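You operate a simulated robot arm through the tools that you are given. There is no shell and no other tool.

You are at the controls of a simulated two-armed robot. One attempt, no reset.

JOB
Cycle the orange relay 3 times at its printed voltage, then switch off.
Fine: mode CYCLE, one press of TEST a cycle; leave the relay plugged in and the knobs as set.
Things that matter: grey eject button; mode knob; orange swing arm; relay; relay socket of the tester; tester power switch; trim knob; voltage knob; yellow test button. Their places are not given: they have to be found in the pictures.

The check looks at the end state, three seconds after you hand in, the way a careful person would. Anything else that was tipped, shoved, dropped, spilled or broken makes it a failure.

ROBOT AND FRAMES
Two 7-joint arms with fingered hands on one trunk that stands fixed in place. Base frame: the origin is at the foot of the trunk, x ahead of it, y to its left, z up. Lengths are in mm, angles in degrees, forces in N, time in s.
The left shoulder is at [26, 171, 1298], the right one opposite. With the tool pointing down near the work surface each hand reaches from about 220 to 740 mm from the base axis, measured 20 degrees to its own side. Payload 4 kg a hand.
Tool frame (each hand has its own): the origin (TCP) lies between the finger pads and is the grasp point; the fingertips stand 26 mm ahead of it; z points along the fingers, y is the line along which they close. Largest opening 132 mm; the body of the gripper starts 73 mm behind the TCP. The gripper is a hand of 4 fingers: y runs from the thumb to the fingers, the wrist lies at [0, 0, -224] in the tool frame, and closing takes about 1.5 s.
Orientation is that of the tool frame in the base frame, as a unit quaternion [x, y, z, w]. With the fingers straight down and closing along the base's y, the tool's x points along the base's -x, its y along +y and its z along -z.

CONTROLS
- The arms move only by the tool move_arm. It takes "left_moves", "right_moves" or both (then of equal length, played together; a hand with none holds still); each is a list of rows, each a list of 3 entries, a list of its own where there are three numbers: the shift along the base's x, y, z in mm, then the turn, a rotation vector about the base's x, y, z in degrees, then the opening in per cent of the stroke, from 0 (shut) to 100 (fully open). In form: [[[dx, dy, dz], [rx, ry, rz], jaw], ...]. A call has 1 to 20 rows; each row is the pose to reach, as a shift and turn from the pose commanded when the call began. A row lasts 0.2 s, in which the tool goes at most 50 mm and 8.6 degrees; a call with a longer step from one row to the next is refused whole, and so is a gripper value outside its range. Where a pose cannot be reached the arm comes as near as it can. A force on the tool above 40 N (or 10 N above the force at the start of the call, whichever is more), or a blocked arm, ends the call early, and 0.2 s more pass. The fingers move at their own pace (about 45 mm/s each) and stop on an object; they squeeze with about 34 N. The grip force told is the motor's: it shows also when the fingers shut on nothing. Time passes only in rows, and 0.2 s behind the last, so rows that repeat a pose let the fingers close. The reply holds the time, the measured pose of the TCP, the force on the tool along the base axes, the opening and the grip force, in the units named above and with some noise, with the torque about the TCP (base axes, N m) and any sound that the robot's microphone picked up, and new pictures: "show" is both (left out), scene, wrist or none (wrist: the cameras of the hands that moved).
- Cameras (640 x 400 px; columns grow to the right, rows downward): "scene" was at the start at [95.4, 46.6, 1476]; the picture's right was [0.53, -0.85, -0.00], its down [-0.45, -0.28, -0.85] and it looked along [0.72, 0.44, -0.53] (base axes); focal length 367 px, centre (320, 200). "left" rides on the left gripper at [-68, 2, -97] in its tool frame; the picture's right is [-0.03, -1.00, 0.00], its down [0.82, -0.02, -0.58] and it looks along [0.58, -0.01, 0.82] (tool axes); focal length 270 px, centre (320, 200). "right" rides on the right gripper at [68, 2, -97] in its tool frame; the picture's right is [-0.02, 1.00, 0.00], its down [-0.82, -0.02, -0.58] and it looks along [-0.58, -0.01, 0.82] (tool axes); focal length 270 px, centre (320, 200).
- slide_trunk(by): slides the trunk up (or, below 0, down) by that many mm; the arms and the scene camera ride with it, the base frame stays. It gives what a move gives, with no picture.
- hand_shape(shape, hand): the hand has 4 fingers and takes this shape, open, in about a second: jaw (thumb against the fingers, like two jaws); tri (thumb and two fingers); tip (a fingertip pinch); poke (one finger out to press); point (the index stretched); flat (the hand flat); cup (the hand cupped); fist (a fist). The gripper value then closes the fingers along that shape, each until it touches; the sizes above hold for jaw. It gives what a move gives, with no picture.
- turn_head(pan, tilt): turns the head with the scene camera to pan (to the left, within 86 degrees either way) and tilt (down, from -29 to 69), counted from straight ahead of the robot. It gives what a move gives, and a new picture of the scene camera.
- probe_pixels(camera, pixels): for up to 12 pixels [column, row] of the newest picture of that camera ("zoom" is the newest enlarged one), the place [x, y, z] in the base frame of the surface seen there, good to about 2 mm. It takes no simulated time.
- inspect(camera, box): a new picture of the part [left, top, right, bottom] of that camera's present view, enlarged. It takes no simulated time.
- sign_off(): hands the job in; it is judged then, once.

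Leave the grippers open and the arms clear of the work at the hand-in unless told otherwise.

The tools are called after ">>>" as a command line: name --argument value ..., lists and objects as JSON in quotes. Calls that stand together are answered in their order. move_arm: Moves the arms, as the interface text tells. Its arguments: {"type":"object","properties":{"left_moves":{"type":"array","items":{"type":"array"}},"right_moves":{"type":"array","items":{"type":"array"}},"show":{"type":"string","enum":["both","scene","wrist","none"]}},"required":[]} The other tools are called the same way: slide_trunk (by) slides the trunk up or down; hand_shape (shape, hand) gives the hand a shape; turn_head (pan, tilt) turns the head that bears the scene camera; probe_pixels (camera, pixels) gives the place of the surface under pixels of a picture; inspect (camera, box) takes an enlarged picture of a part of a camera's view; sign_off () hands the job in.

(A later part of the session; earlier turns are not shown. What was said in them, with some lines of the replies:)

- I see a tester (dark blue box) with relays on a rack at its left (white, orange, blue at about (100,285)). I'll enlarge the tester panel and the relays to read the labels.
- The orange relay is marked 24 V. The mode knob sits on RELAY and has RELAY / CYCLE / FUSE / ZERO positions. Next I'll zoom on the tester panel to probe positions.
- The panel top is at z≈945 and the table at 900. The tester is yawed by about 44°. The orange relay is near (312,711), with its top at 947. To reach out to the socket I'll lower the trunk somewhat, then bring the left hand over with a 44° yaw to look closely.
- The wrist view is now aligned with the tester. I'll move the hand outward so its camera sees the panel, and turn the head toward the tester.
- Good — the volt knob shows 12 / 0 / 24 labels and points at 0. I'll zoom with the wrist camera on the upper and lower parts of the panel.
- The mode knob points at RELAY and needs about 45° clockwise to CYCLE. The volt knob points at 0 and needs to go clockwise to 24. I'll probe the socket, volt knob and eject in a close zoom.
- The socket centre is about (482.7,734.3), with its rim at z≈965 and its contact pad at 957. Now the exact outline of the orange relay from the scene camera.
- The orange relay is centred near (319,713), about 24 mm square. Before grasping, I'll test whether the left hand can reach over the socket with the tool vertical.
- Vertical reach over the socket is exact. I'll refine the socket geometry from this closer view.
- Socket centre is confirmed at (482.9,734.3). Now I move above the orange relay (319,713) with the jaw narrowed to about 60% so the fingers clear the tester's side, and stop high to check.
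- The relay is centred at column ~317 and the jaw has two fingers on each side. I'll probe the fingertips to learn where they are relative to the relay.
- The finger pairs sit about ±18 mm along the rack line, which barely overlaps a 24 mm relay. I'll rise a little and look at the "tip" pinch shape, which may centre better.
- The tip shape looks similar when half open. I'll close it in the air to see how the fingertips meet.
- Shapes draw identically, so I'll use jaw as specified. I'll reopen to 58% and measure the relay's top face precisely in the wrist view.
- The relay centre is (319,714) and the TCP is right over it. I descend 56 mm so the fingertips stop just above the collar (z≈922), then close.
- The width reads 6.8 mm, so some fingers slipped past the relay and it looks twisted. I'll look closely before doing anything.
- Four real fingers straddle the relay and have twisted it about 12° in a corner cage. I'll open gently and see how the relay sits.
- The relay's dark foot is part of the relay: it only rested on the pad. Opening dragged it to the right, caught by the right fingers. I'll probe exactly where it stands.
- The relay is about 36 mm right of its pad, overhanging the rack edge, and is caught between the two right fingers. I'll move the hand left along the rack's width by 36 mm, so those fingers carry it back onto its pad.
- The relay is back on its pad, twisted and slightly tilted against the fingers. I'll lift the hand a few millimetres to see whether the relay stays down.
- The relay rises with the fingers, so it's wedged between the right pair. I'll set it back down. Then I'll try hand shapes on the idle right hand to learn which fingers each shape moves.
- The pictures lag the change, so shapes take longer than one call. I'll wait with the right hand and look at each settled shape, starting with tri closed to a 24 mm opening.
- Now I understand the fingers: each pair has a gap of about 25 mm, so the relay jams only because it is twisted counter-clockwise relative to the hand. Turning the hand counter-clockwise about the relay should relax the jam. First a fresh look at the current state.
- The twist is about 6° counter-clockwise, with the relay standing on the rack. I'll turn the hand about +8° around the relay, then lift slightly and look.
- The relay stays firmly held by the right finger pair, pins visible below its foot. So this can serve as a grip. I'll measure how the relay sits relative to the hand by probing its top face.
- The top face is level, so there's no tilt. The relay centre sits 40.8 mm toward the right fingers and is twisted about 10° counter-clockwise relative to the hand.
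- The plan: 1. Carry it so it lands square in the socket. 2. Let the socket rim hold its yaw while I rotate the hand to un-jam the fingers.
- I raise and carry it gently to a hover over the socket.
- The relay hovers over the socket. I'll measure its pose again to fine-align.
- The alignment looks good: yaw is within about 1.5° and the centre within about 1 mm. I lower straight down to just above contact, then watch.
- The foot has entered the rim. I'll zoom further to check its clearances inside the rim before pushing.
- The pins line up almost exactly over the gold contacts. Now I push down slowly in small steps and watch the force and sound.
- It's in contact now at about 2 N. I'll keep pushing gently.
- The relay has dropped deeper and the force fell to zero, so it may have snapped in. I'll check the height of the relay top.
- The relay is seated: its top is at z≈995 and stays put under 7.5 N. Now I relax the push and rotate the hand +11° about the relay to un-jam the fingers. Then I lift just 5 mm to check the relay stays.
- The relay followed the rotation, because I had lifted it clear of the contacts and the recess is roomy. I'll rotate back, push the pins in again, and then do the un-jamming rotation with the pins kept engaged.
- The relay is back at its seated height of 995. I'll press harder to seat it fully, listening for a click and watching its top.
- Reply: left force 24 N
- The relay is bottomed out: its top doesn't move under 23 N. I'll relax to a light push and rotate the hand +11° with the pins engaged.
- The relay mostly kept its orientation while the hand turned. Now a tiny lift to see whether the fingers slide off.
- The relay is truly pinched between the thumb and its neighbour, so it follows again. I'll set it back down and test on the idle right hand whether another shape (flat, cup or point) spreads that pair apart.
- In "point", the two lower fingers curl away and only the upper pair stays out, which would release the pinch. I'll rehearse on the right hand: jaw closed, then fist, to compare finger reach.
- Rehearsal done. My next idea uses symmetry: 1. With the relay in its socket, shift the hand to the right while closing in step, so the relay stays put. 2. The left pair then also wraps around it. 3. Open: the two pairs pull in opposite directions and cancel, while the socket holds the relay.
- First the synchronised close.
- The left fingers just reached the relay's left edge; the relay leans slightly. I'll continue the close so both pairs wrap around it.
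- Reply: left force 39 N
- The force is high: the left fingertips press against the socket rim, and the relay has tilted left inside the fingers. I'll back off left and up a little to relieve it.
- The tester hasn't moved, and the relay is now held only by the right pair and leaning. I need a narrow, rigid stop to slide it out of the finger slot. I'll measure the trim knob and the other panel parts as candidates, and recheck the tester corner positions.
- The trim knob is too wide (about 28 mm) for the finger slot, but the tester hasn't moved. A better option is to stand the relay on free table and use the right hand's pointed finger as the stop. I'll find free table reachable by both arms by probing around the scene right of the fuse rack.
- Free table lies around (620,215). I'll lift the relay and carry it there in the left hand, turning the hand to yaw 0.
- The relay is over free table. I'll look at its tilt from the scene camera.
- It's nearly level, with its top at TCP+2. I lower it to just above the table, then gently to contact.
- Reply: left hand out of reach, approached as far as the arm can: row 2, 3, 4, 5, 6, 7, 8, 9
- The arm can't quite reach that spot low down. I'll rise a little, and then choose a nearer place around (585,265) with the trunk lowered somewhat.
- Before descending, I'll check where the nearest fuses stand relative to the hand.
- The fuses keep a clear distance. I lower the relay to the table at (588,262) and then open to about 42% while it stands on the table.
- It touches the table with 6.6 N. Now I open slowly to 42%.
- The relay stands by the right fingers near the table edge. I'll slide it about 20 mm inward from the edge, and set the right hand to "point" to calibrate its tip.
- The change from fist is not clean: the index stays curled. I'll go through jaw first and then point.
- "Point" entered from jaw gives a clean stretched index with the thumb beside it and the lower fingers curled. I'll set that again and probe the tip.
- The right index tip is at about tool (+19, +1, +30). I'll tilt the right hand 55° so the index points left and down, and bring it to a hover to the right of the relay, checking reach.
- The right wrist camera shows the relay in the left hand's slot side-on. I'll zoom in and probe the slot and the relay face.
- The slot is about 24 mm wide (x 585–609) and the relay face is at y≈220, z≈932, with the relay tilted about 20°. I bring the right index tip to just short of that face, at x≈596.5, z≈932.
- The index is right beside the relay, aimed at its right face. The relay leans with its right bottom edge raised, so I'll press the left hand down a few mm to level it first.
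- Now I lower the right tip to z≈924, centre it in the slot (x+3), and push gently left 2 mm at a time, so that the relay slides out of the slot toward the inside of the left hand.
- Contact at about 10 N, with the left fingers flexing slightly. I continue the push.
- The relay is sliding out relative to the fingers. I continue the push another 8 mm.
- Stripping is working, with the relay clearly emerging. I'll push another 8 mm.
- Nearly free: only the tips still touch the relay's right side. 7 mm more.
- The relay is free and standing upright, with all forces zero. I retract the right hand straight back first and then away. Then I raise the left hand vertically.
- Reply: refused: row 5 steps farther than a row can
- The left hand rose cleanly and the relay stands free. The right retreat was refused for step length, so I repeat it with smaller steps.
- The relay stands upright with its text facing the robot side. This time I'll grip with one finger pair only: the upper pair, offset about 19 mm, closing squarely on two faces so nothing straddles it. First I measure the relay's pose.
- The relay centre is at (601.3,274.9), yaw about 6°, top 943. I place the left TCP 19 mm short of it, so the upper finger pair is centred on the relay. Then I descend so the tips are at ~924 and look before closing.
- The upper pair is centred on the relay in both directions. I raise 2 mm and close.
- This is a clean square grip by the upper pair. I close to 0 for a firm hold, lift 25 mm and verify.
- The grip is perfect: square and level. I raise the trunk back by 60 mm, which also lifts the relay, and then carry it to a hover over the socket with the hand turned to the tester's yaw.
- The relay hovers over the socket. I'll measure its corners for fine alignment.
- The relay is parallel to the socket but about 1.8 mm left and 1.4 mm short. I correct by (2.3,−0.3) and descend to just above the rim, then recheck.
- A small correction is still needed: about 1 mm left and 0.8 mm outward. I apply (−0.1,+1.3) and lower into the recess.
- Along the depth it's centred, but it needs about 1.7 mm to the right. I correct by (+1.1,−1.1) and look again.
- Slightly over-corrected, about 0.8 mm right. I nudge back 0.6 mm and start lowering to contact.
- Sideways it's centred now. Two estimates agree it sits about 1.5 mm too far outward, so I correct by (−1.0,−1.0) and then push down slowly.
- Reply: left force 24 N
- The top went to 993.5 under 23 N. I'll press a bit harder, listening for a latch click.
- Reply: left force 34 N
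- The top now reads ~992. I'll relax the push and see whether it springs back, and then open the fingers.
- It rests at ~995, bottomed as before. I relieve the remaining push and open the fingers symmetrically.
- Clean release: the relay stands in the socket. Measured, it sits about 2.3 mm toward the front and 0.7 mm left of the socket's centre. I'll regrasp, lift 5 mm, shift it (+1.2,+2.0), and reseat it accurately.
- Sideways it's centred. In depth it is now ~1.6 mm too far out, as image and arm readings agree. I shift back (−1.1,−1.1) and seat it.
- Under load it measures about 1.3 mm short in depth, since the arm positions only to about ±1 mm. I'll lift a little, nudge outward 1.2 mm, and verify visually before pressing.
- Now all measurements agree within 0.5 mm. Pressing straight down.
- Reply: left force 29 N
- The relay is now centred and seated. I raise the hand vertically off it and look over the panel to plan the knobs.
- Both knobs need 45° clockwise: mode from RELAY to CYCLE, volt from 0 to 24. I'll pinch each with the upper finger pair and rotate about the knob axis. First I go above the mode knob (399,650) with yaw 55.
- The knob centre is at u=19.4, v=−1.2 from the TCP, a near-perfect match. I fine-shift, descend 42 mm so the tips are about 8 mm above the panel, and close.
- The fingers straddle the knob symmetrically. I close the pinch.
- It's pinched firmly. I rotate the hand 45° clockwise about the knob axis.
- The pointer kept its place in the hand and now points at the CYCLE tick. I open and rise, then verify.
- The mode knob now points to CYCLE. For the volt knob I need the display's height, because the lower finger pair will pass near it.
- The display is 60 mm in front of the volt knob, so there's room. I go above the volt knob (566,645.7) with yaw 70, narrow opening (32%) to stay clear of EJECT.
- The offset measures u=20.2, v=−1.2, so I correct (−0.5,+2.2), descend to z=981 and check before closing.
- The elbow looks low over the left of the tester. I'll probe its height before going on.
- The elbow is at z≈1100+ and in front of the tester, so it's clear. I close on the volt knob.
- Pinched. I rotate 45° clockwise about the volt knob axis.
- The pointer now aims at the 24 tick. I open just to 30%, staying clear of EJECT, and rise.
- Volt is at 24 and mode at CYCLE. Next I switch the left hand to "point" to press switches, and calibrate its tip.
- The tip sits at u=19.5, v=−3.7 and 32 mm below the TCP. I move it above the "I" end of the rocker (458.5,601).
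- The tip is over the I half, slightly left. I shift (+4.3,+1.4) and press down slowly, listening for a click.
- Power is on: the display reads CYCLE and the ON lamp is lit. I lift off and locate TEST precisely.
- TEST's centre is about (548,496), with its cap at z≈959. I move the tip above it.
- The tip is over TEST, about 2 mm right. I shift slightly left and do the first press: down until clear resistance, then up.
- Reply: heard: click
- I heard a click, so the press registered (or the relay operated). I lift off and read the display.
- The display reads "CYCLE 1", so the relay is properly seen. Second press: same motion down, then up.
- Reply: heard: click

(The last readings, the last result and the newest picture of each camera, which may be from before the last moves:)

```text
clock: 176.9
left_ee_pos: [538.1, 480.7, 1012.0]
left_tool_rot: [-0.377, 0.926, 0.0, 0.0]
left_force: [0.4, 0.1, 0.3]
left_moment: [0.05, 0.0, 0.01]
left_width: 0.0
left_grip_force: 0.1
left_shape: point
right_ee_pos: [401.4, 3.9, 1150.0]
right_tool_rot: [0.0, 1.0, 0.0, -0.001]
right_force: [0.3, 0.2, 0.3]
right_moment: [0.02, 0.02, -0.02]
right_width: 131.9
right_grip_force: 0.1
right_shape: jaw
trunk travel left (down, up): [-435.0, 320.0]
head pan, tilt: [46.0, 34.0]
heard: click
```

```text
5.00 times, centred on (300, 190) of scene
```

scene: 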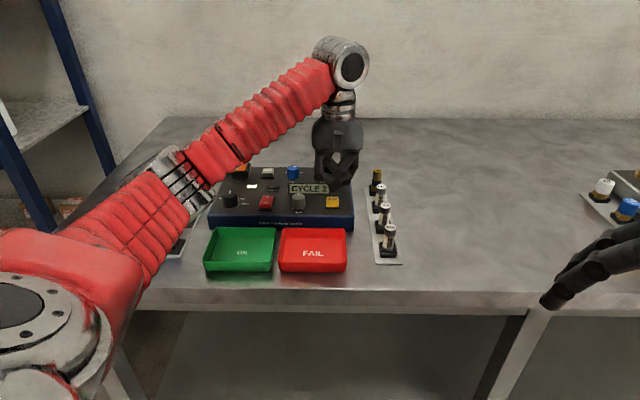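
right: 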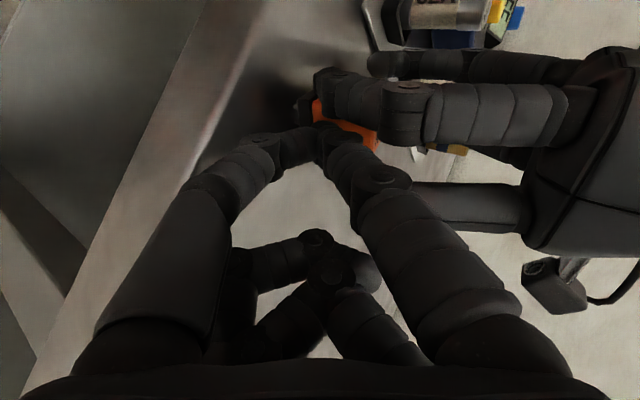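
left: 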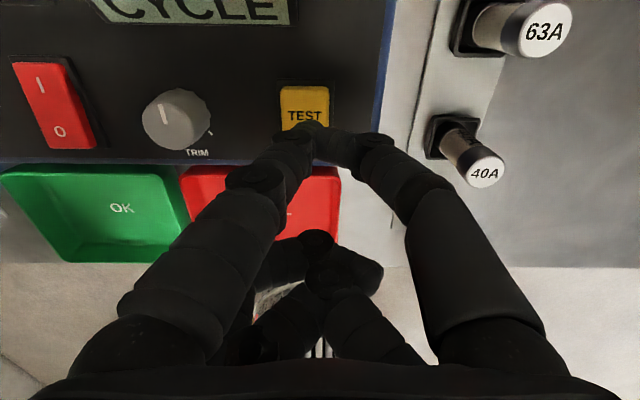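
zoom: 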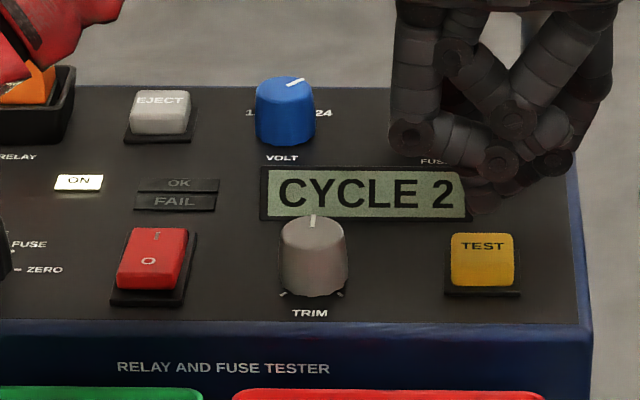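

"CYCLE 2". Third press.

>>> move_arm --left_moves '[[[0, 0, -8], [0, 0, 0], 100], [[0, 0, -15], [0, 0, 0], 100], [[0, 0, -19], [0, 0, 0], 100], [[0, 0, -22], [0, 0, 0], 100], [[0, 0, -22], [0, 0, 0], 100], [[0, 0, -12], [0, 0, 0], 100], [[0, 0, 0], [0, 0, 0], 100], [[0, 0, 0], [0, 0, 0], 100], [[0, 0, 0], [0, 0, 0], 100]]' --show "scene"

>>> inspect --camera "scene" --box '[240, 150, 360, 230]'

```text
clock: 178.9
left_ee_pos: [536.7, 480.6, 1013.2]
left_tool_rot: [-0.378, 0.926, 0.0, 0.0]
left_force: [-0.4, 0.2, -0.6]
left_moment: [0.0, -0.02, -0.07]
left_width: 0.0
left_grip_force: 0.1
left_shape: point
right_ee_pos: [402.1, 4.2, 1150.0]
right_tool_rot: [0.0, 1.0, 0.0, -0.001]
right_force: [-0.6, -0.1, 0.0]
right_moment: [0.0, 0.0, 0.01]
right_width: 132.0
right_grip_force: 0.1
right_shape: jaw
trunk travel left (down, up): [-435.0, 320.0]
head pan, tilt: [46.0, 34.0]
heard: click
```

scene: 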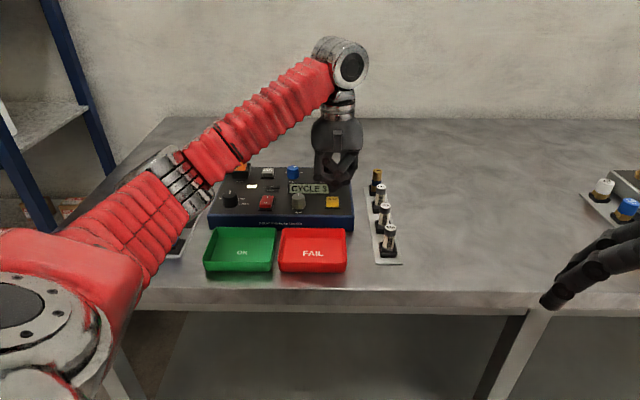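

```text
5.00 times, centred on (300, 190) of scene
```

zoom: 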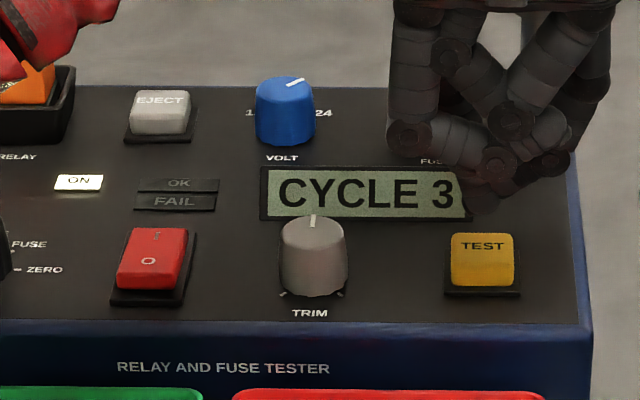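

"CYCLE 3": all three cycles are done. Now to switch off, I move over the "O" end of the rocker (441,583.5).

>>> move_arm --left_moves '[[[-10, 8, 15], [0, 0, 0], 100], [[-37, 30, 22], [0, 0, 0], 100], [[-64, 52, 22], [0, 0, 0], 100], [[-90, 74, 15], [0, 0, 0], 100], [[-107, 87.2, 0], [0, 0, 0], 100], [[-107, 87.2, -12], [0, 0, 0], 100], [[-107, 87.2, -12], [0, 0, 0], 100]]'

>>> inspect --camera "left" --box '[240, 70, 400, 190]'

>>> inspect --camera "scene" --box '[220, 150, 320, 230]'

```text
clock: 180.5
left_ee_pos: [429.6, 566.9, 1001.9]
left_tool_rot: [-0.377, 0.926, -0.001, 0.001]
left_force: [0.6, -0.7, 0.3]
left_moment: [0.0, 0.01, 0.01]
left_width: 0.0
left_grip_force: 0.0
left_shape: point
right_ee_pos: [401.4, 4.2, 1151.7]
right_tool_rot: [0.0, 1.0, 0.0, -0.001]
right_force: [-0.6, 0.5, -1.1]
right_moment: [0.02, 0.01, 0.0]
right_width: 131.9
right_grip_force: 0.0
right_shape: jaw
trunk travel left (down, up): [-435.0, 320.0]
head pan, tilt: [46.0, 34.0]
```

scene: 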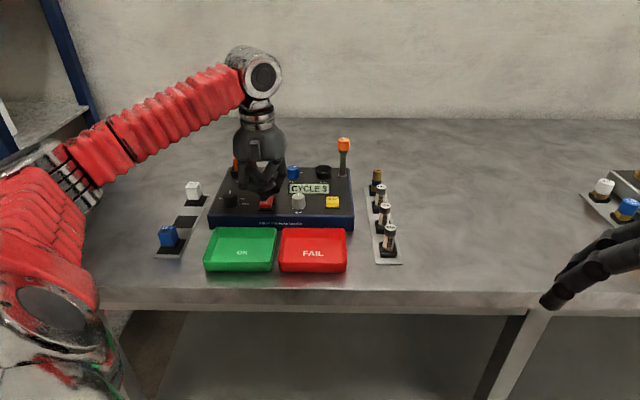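
left: 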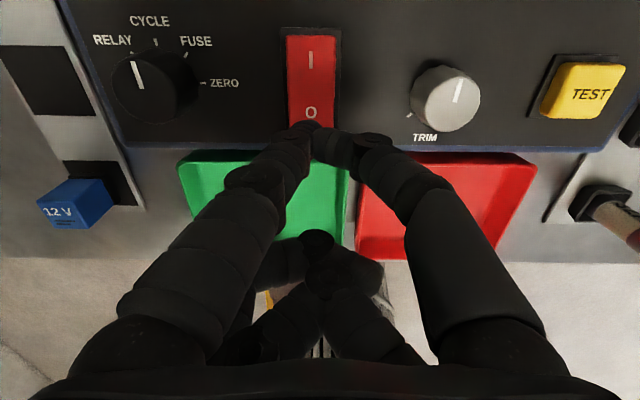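

```text
3.33 times, centred on (320, 130) of left
```

zoom: 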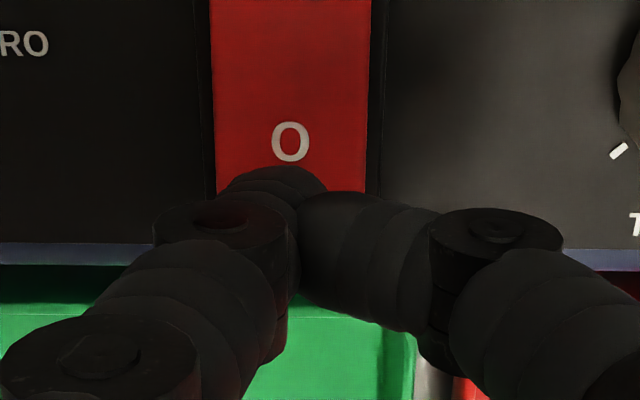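

```text
5.00 times, centred on (270, 190) of scene
```

zoom: 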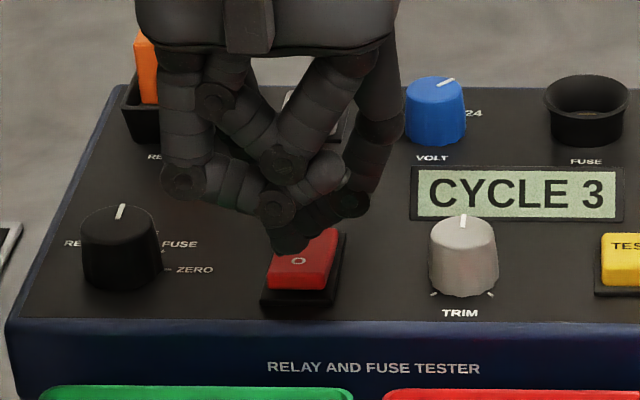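

The tip is above the O end, about 2 mm left. I shift right and press.

>>> move_arm --left_moves '[[[1.6, -1.6, -4], [0, 0, 0], 100], [[1.6, -1.6, -8], [0, 0, 0], 100], [[1.6, -1.6, -11], [0, 0, 0], 100], [[1.6, -1.6, -14], [0, 0, 0], 100], [[1.6, -1.6, -17], [0, 0, 0], 100], [[1.6, -1.6, -17], [0, 0, 0], 100]]' --show "scene"

>>> inspect --camera "scene" --box '[220, 150, 320, 230]'

```text
clock: 181.9
left_ee_pos: [431.8, 566.8, 989.2]
left_tool_rot: [-0.378, 0.926, 0.001, 0.005]
left_force: [4.5, 5.4, 34.1]
left_moment: [0.94, -0.51, -0.05]
left_width: 0.0
left_grip_force: 0.1
left_shape: point
right_ee_pos: [400.3, 1.6, 1153.1]
right_tool_rot: [0.001, 1.0, 0.001, 0.001]
right_force: [-0.1, 0.2, -0.9]
right_moment: [-0.01, 0.02, 0.01]
right_width: 132.1
right_grip_force: 0.1
right_shape: jaw
trunk travel left (down, up): [-435.0, 320.0]
head pan, tilt: [46.0, 34.0]
```

scene: 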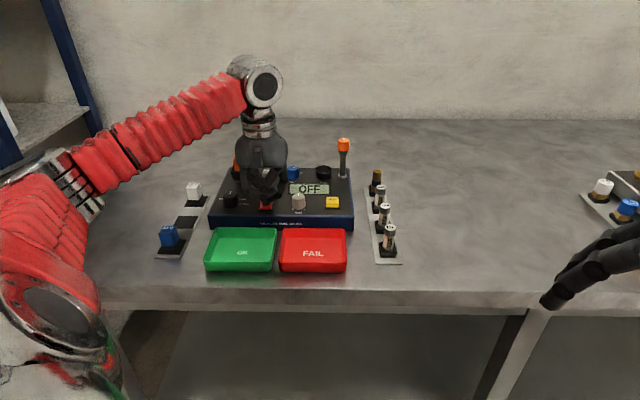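

```text
5.00 times, centred on (270, 190) of scene
```

zoom: 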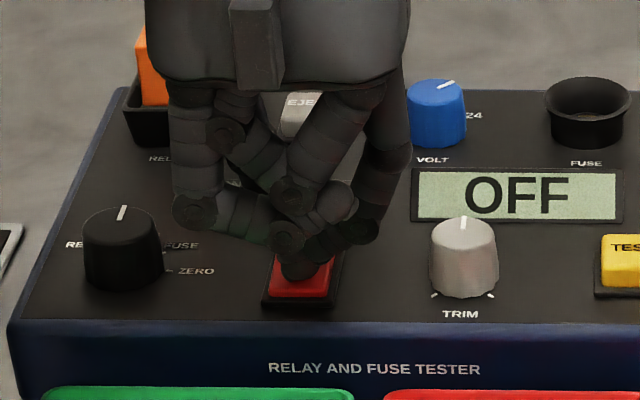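

The display reads OFF. I lift straight up and move clear, then return the hand to jaw and inspect everything.

>>> move_arm --left_moves '[[[0, 0, 6], [0, 0, 0], 100], [[0, 0, 20], [0, 0, 0], 100], [[0, 0, 50], [0, 0, 0], 100], [[0, 0, 90], [0, 0, 0], 100], [[0, 0, 130], [0, 0, 0], 100], [[-10, -20, 160], [0, 0, 0], 100], [[-20, -50, 190], [0, 0, -5], 100], [[-30, -85, 210], [0, 0, -10], 100], [[-40, -120, 215], [0, 0, -15], 100], [[-40, -140, 215], [0, 0, -20], 100]]' --show "none"

>>> hand_shape --shape "jaw" --hand "left"

>>> move_arm --left_moves '[[[0, 0, 0], [0, 0, 0], 100], [[0, 0, 0], [0, 0, 0], 100], [[0, 0, 0], [0, 0, 0], 100]]'

>>> inspect --camera "scene" --box '[205, 150, 360, 240]'

>>> inspect --camera "scene" --box '[145, 150, 265, 270]'

>>> inspect --camera "scene" --box '[330, 130, 450, 280]'

```text
clock: 184.1
left_ee_pos: [394.2, 424.9, 1200.3]
left_tool_rot: [-0.21, 0.978, 0.001, -0.001]
left_force: [-0.4, -0.3, 0.8]
left_moment: [0.02, 0.04, 0.01]
left_width: 0.1
left_grip_force: 0.0
left_shape: point
right_ee_pos: [404.4, 4.8, 1150.5]
right_tool_rot: [0.0, 1.0, 0.0, -0.002]
right_force: [0.2, -0.4, -0.2]
right_moment: [-0.01, 0.0, -0.02]
right_width: 131.7
right_grip_force: 0.1
right_shape: jaw
trunk travel left (down, up): [-435.0, 320.0]
head pan, tilt: [46.0, 34.0]
```

```text
clock: 185.0
left_ee_pos: [392.4, 425.2, 1199.9]
left_tool_rot: [-0.21, 0.978, 0.0, 0.0]
left_force: [0.1, 0.4, -0.7]
left_moment: [0.0, -0.03, 0.0]
left_width: 131.8
left_grip_force: 0.2
left_shape: jaw
right_ee_pos: [402.0, 3.5, 1151.4]
right_tool_rot: [0.0, 1.0, 0.0, -0.001]
right_force: [-0.2, -0.5, 0.7]
right_moment: [0.0, -0.02, 0.03]
right_width: 131.7
right_grip_force: 0.0
right_shape: jaw
trunk travel left (down, up): [-435.0, 320.0]
head pan, tilt: [46.0, 34.0]
```

```text
clock: 185.8
left_ee_pos: [392.2, 424.7, 1199.9]
left_tool_rot: [-0.21, 0.978, 0.0, 0.0]
left_force: [-0.4, -0.1, -0.3]
left_moment: [-0.01, -0.01, 0.02]
left_width: 131.7
left_grip_force: 0.1
left_shape: jaw
right_ee_pos: [402.9, 4.8, 1151.0]
right_tool_rot: [0.0, 1.0, 0.0, -0.002]
right_force: [-0.3, -0.1, -0.2]
right_moment: [-0.05, -0.01, 0.0]
right_width: 132.0
right_grip_force: 0.1
right_shape: jaw
trunk travel left (down, up): [-435.0, 320.0]
head pan, tilt: [46.0, 34.0]
```

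scene: 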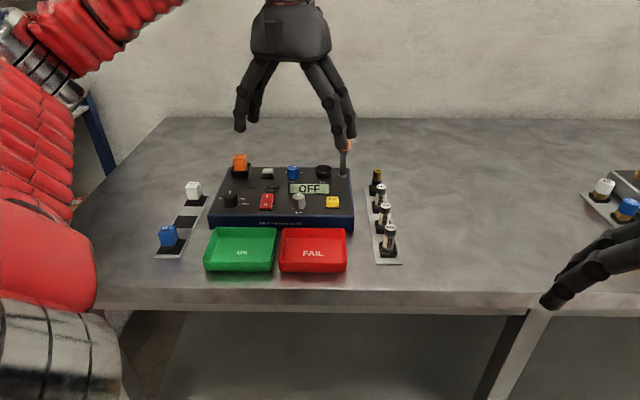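
left: 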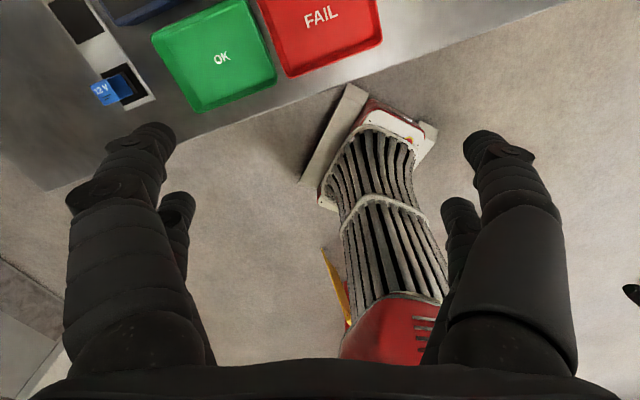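

```text
4.13 times, centred on (282, 195) of scene
```

zoom: 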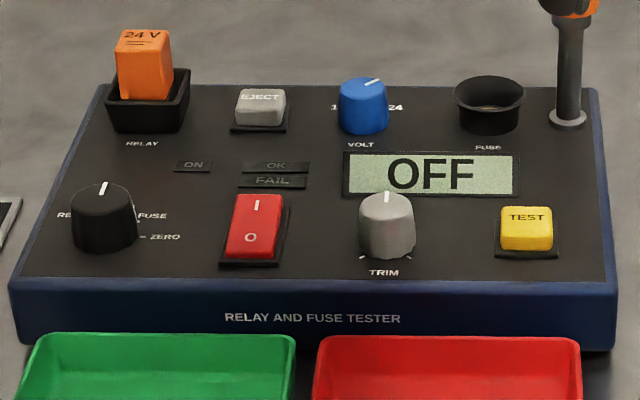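

```text
3.33 times, centred on (205, 210) of scene
```

zoom: 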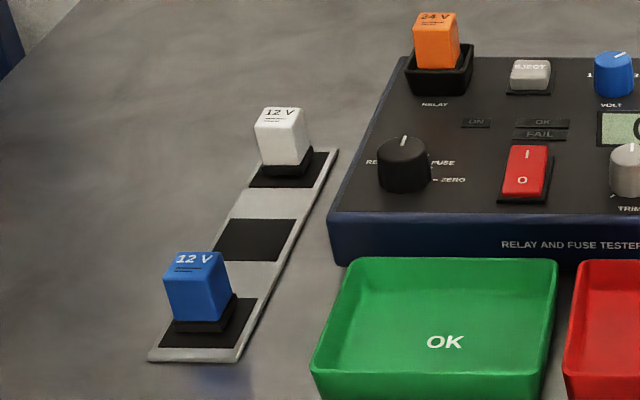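

```text
2.67 times, centred on (390, 205) of scene
```

zoom: 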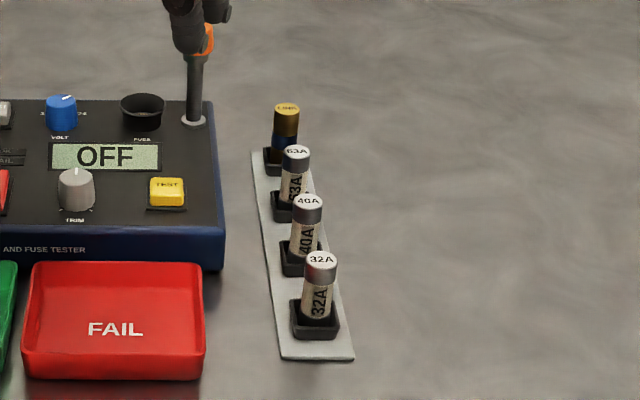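

Final state:
- The orange relay is in the socket.
- Mode is at CYCLE and VOLT at 24, and the display reads OFF.
- The other relays, fuses, trays and swing arm look untouched.
- Both hands are open and clear.

I'm handing in.

>>> sign_off

```text
The job is handed in.
```

The orange relay was cycled 3 times at its printed 24 V, with one press of TEST per cycle. The display counted up to "CYCLE 3", and then I switched the tester off.

- **End state:** the relay is still plugged in, the mode knob is on CYCLE, the voltage knob is on 24, and the display reads OFF. Both hands are open and clear of the work.
- **Relay handling:** my first grip wedged the relay between two fingers. I carried it to free table to the right of the fuse rack, pushed it out with the right hand, re-gripped it and seated it in the socket.
- **Contact with the tester:** during that first attempt the left fingers pressed against the socket rim with about 33 N. When I measured the tester's position afterwards, it had not moved.
- **Everything else:** the other two relays, the fuses, the trays, the trim knob and the swing arm looked undisturbed in the final pictures.
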